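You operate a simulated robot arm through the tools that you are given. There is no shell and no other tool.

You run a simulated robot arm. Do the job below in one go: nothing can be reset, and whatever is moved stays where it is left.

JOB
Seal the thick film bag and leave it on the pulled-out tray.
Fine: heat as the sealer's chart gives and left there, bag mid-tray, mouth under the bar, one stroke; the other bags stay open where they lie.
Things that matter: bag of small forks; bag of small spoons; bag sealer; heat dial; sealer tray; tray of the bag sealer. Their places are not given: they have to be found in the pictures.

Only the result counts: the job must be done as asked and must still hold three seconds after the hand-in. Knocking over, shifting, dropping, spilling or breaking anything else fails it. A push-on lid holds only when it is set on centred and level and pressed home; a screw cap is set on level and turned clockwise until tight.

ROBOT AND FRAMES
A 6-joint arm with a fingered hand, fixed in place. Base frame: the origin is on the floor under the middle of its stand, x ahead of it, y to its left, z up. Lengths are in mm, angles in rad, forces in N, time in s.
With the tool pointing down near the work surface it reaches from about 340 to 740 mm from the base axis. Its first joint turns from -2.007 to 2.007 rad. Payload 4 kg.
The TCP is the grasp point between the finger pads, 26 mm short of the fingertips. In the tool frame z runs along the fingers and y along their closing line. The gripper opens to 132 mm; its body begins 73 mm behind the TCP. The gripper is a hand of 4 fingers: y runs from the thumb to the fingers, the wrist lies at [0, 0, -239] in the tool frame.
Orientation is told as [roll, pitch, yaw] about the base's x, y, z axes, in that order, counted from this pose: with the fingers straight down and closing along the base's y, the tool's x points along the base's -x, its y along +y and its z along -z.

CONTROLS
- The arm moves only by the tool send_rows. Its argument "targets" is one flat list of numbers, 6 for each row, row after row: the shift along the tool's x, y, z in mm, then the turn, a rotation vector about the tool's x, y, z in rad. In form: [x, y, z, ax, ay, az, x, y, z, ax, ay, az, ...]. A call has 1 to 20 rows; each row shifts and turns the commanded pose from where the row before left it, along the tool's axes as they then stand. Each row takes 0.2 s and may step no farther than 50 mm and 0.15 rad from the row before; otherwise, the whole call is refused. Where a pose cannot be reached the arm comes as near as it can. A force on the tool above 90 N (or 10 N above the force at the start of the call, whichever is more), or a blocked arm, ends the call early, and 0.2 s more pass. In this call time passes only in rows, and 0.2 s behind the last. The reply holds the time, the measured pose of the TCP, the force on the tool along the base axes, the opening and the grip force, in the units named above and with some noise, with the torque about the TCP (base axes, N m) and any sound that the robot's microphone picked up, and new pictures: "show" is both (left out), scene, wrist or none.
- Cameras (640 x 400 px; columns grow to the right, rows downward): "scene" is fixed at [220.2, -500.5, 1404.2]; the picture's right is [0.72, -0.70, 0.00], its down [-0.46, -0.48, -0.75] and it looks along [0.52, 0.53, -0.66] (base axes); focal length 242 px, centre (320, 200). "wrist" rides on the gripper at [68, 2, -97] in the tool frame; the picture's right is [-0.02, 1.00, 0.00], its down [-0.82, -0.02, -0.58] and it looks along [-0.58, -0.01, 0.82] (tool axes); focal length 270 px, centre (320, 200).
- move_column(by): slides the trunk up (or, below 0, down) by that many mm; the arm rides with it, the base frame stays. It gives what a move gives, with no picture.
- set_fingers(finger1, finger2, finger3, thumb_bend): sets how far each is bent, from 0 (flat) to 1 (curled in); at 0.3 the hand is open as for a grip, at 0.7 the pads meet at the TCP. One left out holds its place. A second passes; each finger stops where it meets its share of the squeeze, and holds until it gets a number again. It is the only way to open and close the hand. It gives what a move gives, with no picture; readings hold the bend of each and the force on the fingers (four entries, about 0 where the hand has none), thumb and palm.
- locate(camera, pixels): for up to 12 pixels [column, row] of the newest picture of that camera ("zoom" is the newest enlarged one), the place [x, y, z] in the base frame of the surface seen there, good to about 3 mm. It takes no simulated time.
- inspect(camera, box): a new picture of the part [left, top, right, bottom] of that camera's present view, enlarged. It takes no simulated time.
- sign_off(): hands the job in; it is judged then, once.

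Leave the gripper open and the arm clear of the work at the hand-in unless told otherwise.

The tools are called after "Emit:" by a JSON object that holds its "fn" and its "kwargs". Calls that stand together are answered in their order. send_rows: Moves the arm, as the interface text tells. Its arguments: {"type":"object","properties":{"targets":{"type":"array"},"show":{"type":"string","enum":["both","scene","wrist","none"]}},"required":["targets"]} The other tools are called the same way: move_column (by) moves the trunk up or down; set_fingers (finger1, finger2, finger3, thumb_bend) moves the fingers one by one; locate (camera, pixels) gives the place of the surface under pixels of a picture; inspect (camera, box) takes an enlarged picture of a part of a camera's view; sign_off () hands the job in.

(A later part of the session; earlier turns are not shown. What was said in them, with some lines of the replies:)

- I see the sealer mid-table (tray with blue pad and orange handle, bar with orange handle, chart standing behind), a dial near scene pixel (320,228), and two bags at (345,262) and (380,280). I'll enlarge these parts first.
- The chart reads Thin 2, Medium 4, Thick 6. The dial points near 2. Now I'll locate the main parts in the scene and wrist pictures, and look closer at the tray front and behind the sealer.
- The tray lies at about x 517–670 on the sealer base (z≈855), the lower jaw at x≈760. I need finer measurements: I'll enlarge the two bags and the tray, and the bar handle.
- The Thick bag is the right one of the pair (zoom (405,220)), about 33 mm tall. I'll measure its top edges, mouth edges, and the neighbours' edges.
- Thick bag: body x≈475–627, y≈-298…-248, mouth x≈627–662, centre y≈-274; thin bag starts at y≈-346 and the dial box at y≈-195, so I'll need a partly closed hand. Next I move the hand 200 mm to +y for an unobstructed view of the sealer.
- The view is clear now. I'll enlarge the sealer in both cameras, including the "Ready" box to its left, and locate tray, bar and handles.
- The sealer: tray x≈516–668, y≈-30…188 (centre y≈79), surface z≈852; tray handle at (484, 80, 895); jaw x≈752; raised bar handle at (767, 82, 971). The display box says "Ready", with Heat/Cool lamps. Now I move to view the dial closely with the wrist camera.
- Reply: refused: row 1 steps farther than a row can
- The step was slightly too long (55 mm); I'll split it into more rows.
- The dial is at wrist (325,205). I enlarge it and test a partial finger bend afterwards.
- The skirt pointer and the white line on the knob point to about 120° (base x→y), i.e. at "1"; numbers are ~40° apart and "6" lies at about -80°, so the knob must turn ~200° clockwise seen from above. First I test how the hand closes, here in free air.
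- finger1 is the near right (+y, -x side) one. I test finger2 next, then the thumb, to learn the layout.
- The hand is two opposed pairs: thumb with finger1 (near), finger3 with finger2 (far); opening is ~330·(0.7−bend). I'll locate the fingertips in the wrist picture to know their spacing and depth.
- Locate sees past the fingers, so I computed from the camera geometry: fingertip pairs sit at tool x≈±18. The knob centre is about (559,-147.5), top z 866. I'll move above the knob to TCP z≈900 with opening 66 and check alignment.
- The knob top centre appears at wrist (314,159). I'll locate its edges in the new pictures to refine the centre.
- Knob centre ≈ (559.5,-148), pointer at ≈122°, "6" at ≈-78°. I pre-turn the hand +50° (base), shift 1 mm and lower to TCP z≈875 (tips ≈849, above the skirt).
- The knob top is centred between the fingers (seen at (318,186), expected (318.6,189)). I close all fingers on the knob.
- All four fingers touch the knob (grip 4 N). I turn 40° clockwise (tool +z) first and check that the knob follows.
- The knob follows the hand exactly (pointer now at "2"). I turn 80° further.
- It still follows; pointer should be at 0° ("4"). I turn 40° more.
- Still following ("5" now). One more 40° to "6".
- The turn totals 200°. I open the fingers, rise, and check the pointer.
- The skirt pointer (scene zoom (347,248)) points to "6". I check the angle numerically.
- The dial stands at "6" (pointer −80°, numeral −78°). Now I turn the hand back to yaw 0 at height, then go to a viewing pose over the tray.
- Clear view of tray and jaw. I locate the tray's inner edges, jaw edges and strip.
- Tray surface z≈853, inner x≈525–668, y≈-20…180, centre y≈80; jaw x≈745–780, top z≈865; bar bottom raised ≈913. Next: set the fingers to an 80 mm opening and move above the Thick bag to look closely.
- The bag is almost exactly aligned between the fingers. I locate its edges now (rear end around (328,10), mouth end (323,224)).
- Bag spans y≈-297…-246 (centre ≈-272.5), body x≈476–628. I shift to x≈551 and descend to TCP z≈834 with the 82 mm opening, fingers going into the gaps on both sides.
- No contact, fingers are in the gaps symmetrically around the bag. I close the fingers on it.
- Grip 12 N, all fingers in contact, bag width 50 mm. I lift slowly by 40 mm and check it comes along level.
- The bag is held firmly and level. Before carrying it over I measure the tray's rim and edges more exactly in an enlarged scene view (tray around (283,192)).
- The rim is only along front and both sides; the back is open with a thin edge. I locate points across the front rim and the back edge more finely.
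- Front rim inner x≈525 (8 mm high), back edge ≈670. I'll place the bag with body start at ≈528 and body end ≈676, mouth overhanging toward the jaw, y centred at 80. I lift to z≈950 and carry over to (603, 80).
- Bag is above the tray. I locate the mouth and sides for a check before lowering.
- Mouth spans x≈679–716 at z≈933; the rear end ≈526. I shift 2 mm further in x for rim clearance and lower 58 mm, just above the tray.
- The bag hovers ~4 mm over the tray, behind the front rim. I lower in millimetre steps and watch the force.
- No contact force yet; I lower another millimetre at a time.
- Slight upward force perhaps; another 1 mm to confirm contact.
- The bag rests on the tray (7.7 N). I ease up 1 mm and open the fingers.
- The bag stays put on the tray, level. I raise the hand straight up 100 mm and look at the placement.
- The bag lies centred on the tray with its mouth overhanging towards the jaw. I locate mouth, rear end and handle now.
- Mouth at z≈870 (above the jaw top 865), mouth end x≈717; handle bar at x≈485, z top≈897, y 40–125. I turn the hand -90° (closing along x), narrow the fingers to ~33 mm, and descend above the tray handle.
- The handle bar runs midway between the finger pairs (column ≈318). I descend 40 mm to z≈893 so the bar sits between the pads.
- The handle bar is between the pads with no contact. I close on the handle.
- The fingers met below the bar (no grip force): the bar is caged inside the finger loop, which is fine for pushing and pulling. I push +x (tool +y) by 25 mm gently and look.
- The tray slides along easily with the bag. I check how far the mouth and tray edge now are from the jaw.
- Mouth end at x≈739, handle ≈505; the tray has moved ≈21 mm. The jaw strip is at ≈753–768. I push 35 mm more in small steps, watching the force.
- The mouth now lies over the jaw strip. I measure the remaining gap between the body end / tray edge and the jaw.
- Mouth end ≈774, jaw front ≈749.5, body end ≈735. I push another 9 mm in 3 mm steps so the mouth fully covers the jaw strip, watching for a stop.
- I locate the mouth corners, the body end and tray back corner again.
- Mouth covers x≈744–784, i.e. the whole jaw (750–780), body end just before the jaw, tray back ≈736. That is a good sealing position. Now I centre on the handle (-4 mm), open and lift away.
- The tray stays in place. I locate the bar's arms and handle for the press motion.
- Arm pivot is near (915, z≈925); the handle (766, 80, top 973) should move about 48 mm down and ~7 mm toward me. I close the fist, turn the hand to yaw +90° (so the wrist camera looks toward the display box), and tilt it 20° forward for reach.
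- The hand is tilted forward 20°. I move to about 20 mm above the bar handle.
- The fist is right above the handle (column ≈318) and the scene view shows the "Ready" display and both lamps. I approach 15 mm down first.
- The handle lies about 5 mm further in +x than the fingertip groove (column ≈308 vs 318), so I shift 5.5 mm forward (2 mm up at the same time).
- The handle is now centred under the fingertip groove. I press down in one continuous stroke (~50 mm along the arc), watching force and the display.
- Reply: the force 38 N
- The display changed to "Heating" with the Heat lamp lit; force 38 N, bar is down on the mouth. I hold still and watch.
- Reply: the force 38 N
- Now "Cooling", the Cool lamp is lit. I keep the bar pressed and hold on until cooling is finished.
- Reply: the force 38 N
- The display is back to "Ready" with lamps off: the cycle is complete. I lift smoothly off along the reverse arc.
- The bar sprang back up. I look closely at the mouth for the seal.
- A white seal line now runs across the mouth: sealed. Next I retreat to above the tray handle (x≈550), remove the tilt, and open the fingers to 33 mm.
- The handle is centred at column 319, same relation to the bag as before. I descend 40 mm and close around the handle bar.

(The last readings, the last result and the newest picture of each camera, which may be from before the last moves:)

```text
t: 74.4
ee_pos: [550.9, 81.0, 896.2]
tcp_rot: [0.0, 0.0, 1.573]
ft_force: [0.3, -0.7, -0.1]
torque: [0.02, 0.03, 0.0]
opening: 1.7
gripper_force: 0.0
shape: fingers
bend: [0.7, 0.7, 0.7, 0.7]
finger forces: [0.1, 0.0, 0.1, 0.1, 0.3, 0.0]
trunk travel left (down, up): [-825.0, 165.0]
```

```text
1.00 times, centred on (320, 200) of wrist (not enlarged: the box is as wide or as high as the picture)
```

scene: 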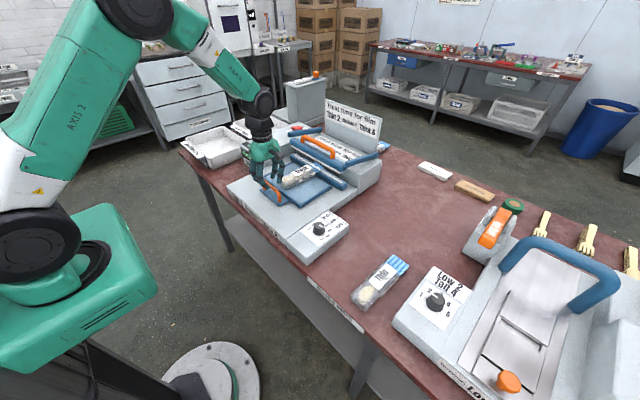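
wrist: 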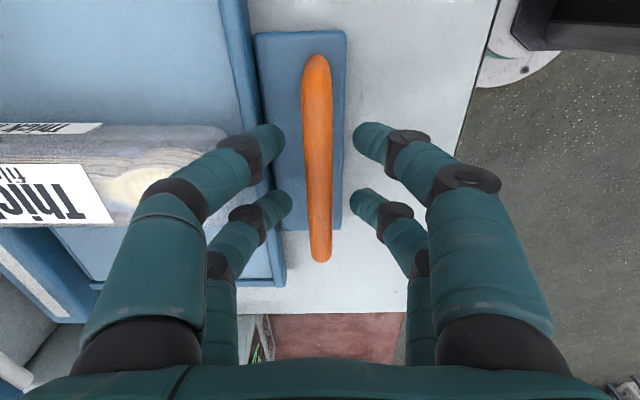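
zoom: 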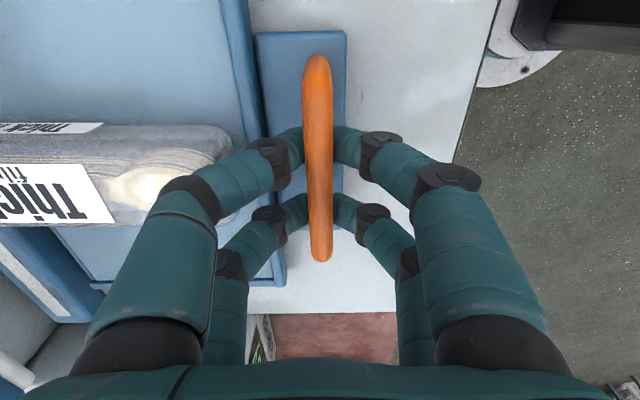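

The bar is caged again. I pull toward -x (tool +y) slowly, 3 mm per row, and check that the bag comes with the tray.

Emit:
{"fn": "send_rows", "kwargs": {"targets": [0, 3, 0, 0, 0, 0, 0, 3, 0, 0, 0, 0, 0, 3, 0, 0, 0, 0, 0, 3, 0, 0, 0, 0, 0, 3, 0, 0, 0, 0, 0, 3, 0, 0, 0, 0, 0, 3, 0, 0, 0, 0, 0, 3, 0, 0, 0, 0, 0, 3, 0, 0, 0, 0, 0, 3, 0, 0, 0, 0], "show": "both"}}

Emit:
{"fn": "inspect", "kwargs": {"camera": "scene", "box": [240, 130, 350, 220]}}

```text
t: 76.6
ee_pos: [521.8, 81.7, 895.7]
tcp_rot: [-0.001, -0.001, 1.57]
ft_force: [2.3, -0.5, -1.1]
torque: [0.0, 0.01, 0.01]
opening: 2.3
gripper_force: 0.8
shape: fingers
bend: [0.7, 0.7, 0.7, 0.7]
finger forces: [0.1, 0.0, 0.3, 0.0, 1.0, 0.0]
trunk travel left (down, up): [-825.0, 165.0]
```

scene: 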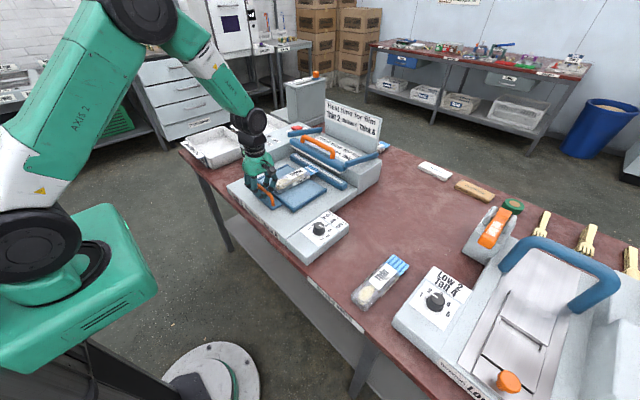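
wrist: 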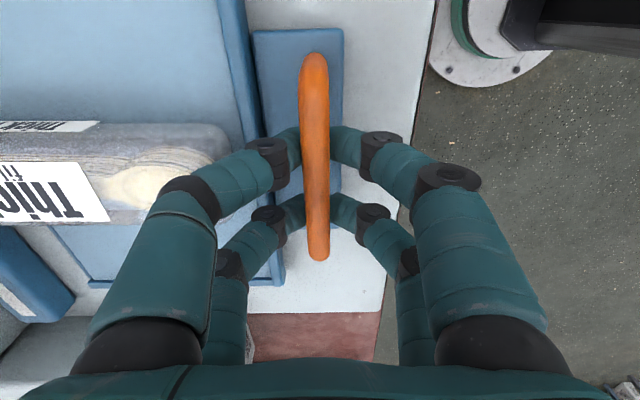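

```text
4.44 times, centred on (295, 175) of scene
```

zoom: 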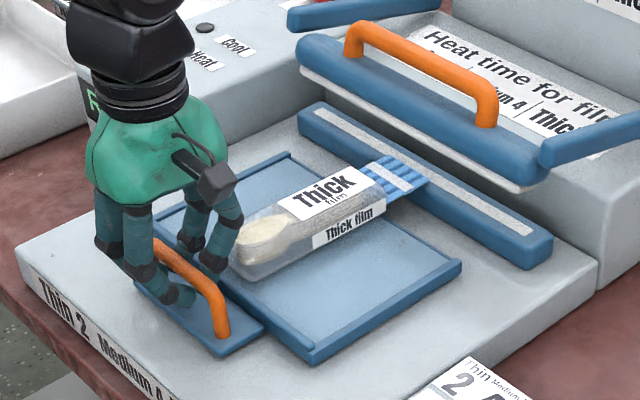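

Tray and bag slide back together. I continue 36 mm toward the pulled-out position.

Emit:
{"fn": "send_rows", "kwargs": {"targets": [0, 3, 0, 0, 0, 0, 0, 3, 0, 0, 0, 0, 0, 3, 0, 0, 0, 0, 0, 3, 0, 0, 0, 0, 0, 3, 0, 0, 0, 0, 0, 3, 0, 0, 0, 0, 0, 3, 0, 0, 0, 0, 0, 3, 0, 0, 0, 0, 0, 3, 0, 0, 0, 0, 0, 3, 0, 0, 0, 0, 0, 3, 0, 0, 0, 0, 0, 3, 0, 0, 0, 0], "show": "both"}}

Emit:
{"fn": "inspect", "kwargs": {"camera": "scene", "box": [230, 130, 350, 220]}}

```text
t: 79.2
ee_pos: [485.2, 80.7, 896.2]
tcp_rot: [0.001, 0.0, 1.572]
ft_force: [0.6, -0.9, -0.8]
torque: [0.01, 0.0, 0.03]
opening: 2.8
gripper_force: 0.5
shape: fingers
bend: [0.7, 0.7, 0.7, 0.7]
finger forces: [0.0, 0.1, 0.3, 0.0, 0.9, 0.1]
trunk travel left (down, up): [-825.0, 165.0]
```

scene: 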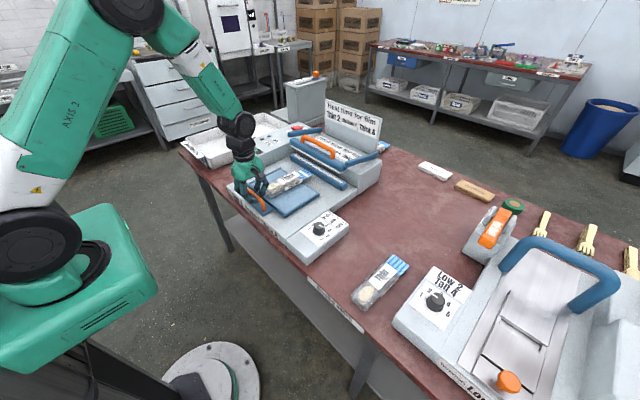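
wrist: 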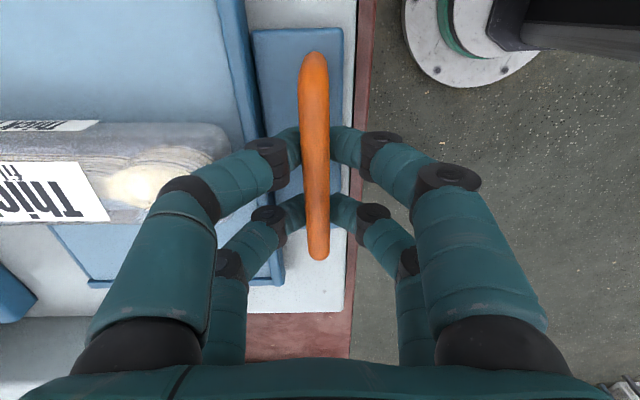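

```text
4.44 times, centred on (290, 175) of scene
```

zoom: 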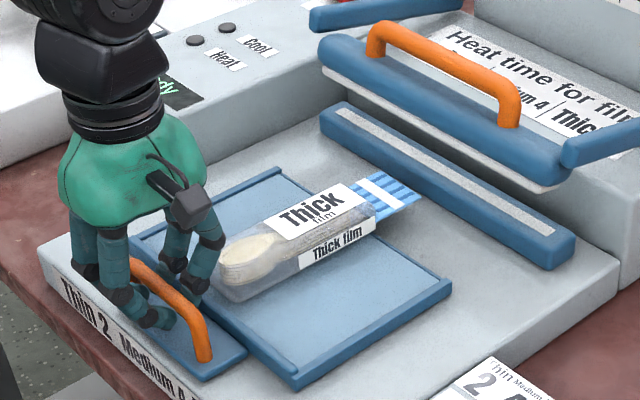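

The tray looks back at its starting place. I measure: tray edges, handle, mouth.

Emit:
{"fn": "locate", "kwargs": {"camera": "zoom", "pixels": [[175, 292], [448, 283], [380, 240], [290, 372], [190, 320], [415, 195], [360, 178], [385, 190], [235, 292], [225, 265], [205, 375], [410, 253]]}}

```text
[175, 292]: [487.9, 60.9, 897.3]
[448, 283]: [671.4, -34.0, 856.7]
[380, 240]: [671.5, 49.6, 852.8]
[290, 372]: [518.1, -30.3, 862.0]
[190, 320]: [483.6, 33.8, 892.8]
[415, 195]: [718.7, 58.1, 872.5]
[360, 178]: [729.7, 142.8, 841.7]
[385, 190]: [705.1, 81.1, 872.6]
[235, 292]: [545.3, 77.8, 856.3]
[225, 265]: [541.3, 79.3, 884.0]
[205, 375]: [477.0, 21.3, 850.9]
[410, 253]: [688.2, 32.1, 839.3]
```

It's within ~2 mm of the start position. I pull 1 mm at a time for 3 mm more, watching for the end stop.

Emit:
{"fn": "send_rows", "kwargs": {"targets": [0, 1, 0, 0, 0, 0, 0, 1, 0, 0, 0, 0, 0, 1, 0, 0, 0, 0], "show": "none"}}

```text
t: 80.0
ee_pos: [482.3, 82.2, 897.0]
tcp_rot: [-0.001, 0.0, 1.572]
ft_force: [3.3, -0.8, -0.7]
torque: [-0.06, -0.06, 0.04]
opening: 3.4
gripper_force: 1.7
shape: fingers
bend: [0.7, 0.7, 0.69, 0.69]
finger forces: [0.0, 0.0, 0.8, 0.0, 2.0, 0.0]
trunk travel left (down, up): [-825.0, 165.0]
```

A slightly higher pull (3 N). Two more millimetres to confirm the stop.

Emit:
{"fn": "send_rows", "kwargs": {"targets": [0, 1, 0, 0, 0, 0, 0, 1, 0, 0, 0, 0], "show": "both"}}

Emit:
{"fn": "inspect", "kwargs": {"camera": "scene", "box": [230, 130, 350, 220]}}

```text
t: 80.6
ee_pos: [481.9, 82.1, 895.6]
tcp_rot: [0.0, -0.001, 1.571]
ft_force: [5.2, -1.8, 0.6]
torque: [0.01, -0.05, 0.03]
opening: 4.5
gripper_force: 2.5
shape: fingers
bend: [0.7, 0.7, 0.69, 0.69]
finger forces: [0.0, 0.0, 1.2, 0.1, 3.1, 0.1]
trunk travel left (down, up): [-825.0, 165.0]
```

scene: 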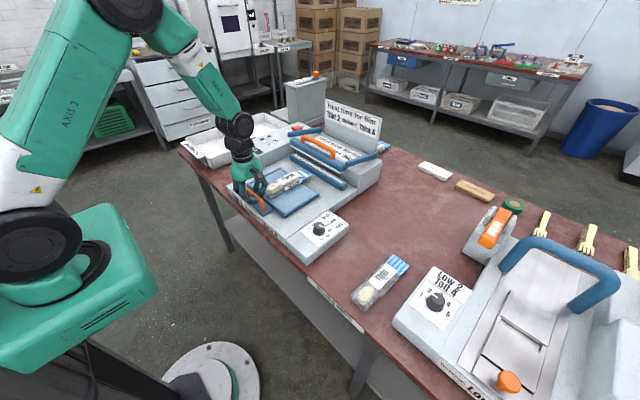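
wrist: 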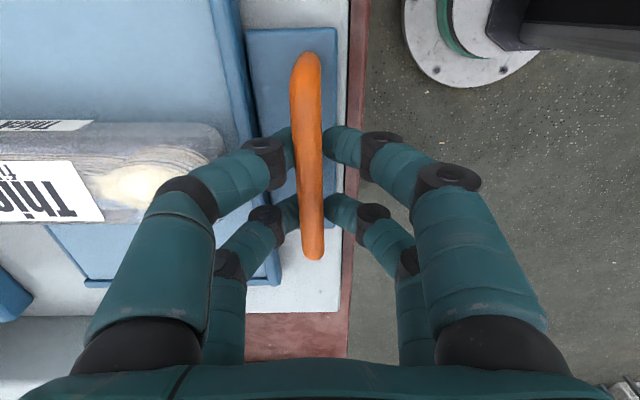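

```text
4.44 times, centred on (290, 175) of scene
```

zoom: 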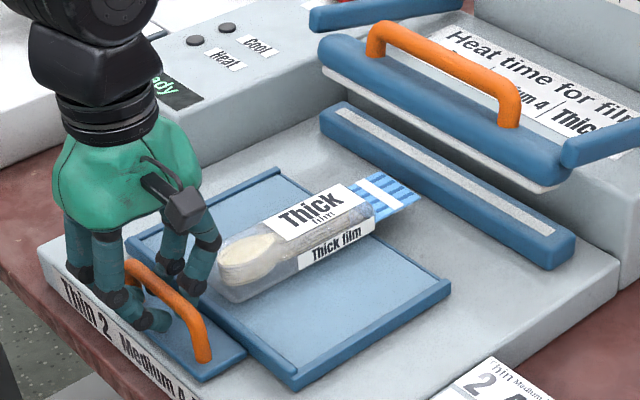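

The tray is against its end stop, fully pulled out (last 2 mm gave no motion, only 5 N). I re-centre on the handle (+5 mm), open, and lift away.

Emit:
{"fn": "send_rows", "kwargs": {"targets": [0, -2.5, 0, 0, 0, 0, 0, -2.5, 0, 0, 0, 0], "show": "none"}}

Emit:
{"fn": "set_fingers", "kwargs": {"finger1": 0.6, "finger2": 0.6, "finger3": 0.6, "thumb_bend": 0.6}}

Emit:
{"fn": "send_rows", "kwargs": {"targets": [0, 0, -10, 0, 0, 0, 0, 0, -20, 0, 0, 0, 0, 0, -40, 0, 0, 0, 0, 0, -40, 0, 0, 0, 0, 0, -40, 0, 0, 0, 0, 20, -40, 0, 0, 0, 0, 20, -40, 0, 0, 0], "show": "both"}}

Emit:
{"fn": "inspect", "kwargs": {"camera": "scene", "box": [230, 100, 380, 220]}}

```text
t: 81.2
ee_pos: [484.4, 80.9, 897.3]
tcp_rot: [0.003, -0.002, 1.571]
ft_force: [0.9, -0.3, -0.9]
torque: [0.04, 0.02, 0.02]
opening: 2.3
gripper_force: 0.4
shape: fingers
bend: [0.7, 0.7, 0.7, 0.7]
finger forces: [0.0, 0.1, 0.1, 0.0, 0.9, 0.1]
trunk travel left (down, up): [-825.0, 165.0]
```

```text
t: 82.2
ee_pos: [486.4, 81.3, 897.6]
tcp_rot: [0.0, 0.001, 1.571]
ft_force: [0.0, 0.1, 0.2]
torque: [-0.01, -0.01, 0.03]
opening: 31.8
gripper_force: 0.1
shape: fingers
bend: [0.6, 0.6, 0.6, 0.6]
finger forces: [0.0, 0.0, 0.0, 0.0, 0.0, 0.0]
trunk travel left (down, up): [-825.0, 165.0]
```

```text
t: 83.8
ee_pos: [447.0, 81.0, 1126.5]
tcp_rot: [0.0, 0.0, 1.572]
ft_force: [-0.9, 0.1, 0.6]
torque: [0.0, -0.01, -0.03]
opening: 31.9
gripper_force: 0.1
shape: fingers
bend: [0.6, 0.6, 0.6, 0.6]
finger forces: [0.0, 0.1, 0.1, 0.1, 0.0, 0.1]
trunk travel left (down, up): [-825.0, 165.0]
```

scene: 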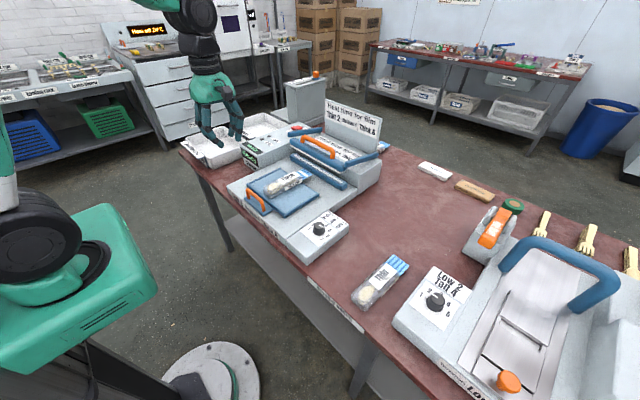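
wrist: 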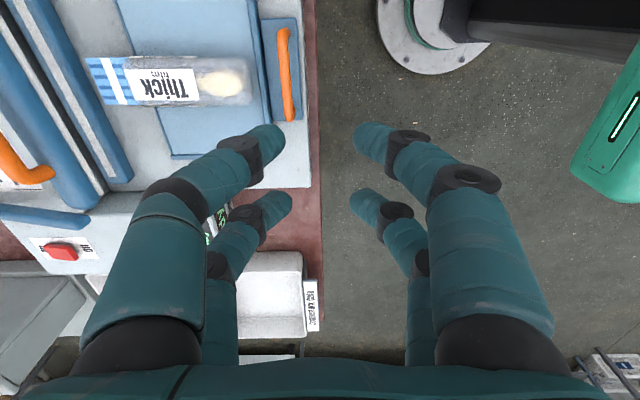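

```text
3.33 times, centred on (305, 160) of scene
```

zoom: 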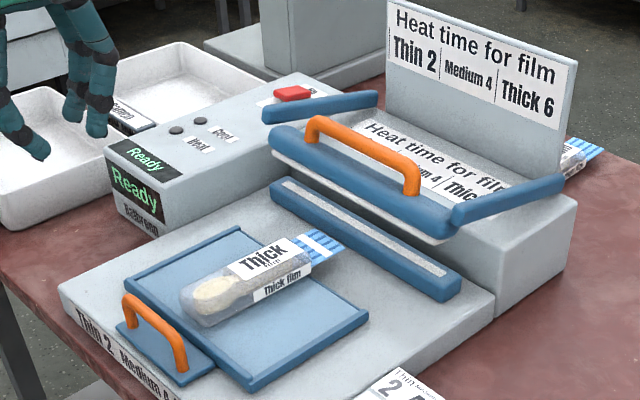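

The bag is sealed, centred on the pulled-out tray, bar up, display "Ready". I open the hand fully and verify the dial and the other bags.

Emit:
{"fn": "set_fingers", "kwargs": {"finger1": 0.3, "finger2": 0.3, "finger3": 0.3, "thumb_bend": 0.3}}

Emit:
{"fn": "inspect", "kwargs": {"camera": "scene", "box": [280, 190, 420, 310]}}

Emit:
{"fn": "inspect", "kwargs": {"camera": "scene", "box": [260, 150, 330, 215]}}

Emit:
{"fn": "inspect", "kwargs": {"camera": "scene", "box": [360, 120, 420, 170]}}

```text
t: 84.8
ee_pos: [447.8, 81.8, 1125.1]
tcp_rot: [0.001, 0.0, 1.571]
ft_force: [0.6, -0.3, -0.7]
torque: [-0.03, 0.02, 0.02]
opening: 132.5
gripper_force: 0.0
shape: fingers
bend: [0.3, 0.3, 0.3, 0.3]
finger forces: [0.0, 0.0, 0.0, 0.1, 0.1, 0.0]
trunk travel left (down, up): [-825.0, 165.0]
```

```text
3.33 times, centred on (350, 250) of scene
```

zoom: 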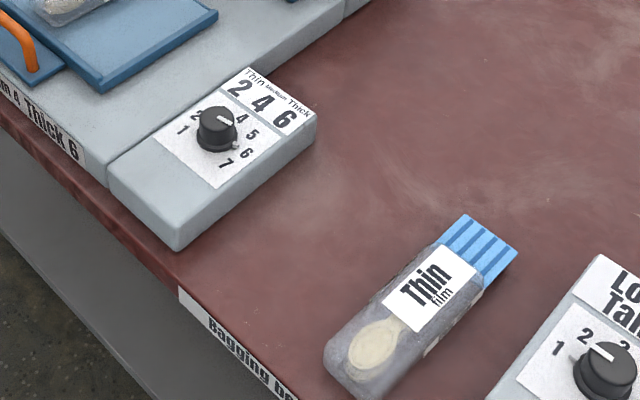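

```text
6.15 times, centred on (295, 182) of scene
```

zoom: 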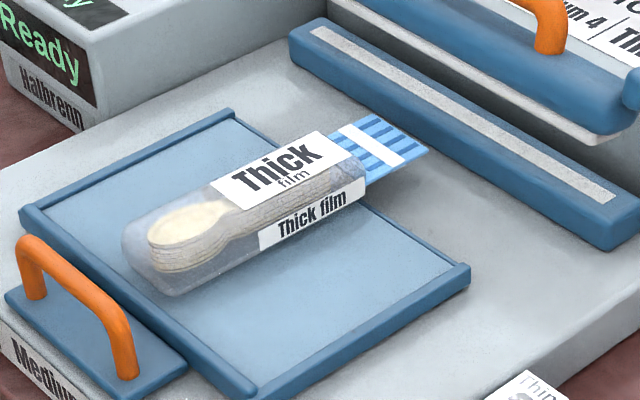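

```text
8.00 times, centred on (390, 145) of scene
```

zoom: 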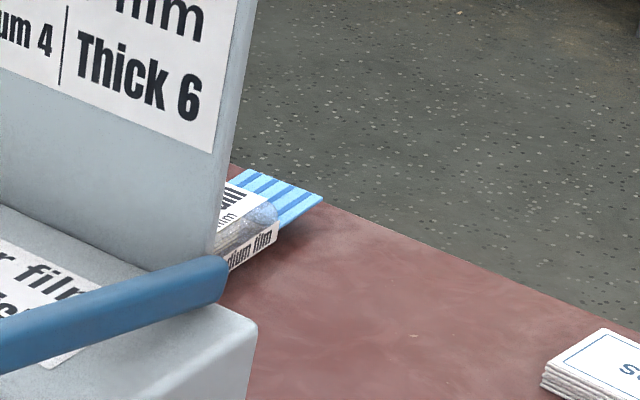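

The thick bag is sealed (white line across its mouth) and lies mid-tray. The tray is pulled out to its stop and the dial is still at 6. The thin and medium bags are untouched, and the hand is open and clear. I hand the job in.

Emit:
{"fn": "sign_off", "kwargs": {}}

```text
The job is handed in.
```

I sealed the thick film bag in one stroke, and it now lies mid-tray on the pulled-out sealer tray. I don't have the verdict, only confirmation that the hand-in went through.

- **Heat:** I turned the dial from 1 to 6, as the chart gives for thick film, and left it there.
- **Seal:** The display went through Heating and Cooling and back to Ready while I held the bar down. A white seal line now runs across the bag's mouth.
- **Tray:** It is pulled out to its end stop. Across the tray the bag is centred to within a few mm. Front to back it sits about 10 mm towards the bar, because its body is slightly longer than the tray floor.
- **Other bags:** The thin and medium bags are still open where they lay.
- **Robot:** The hand is open, raised and clear of the work.
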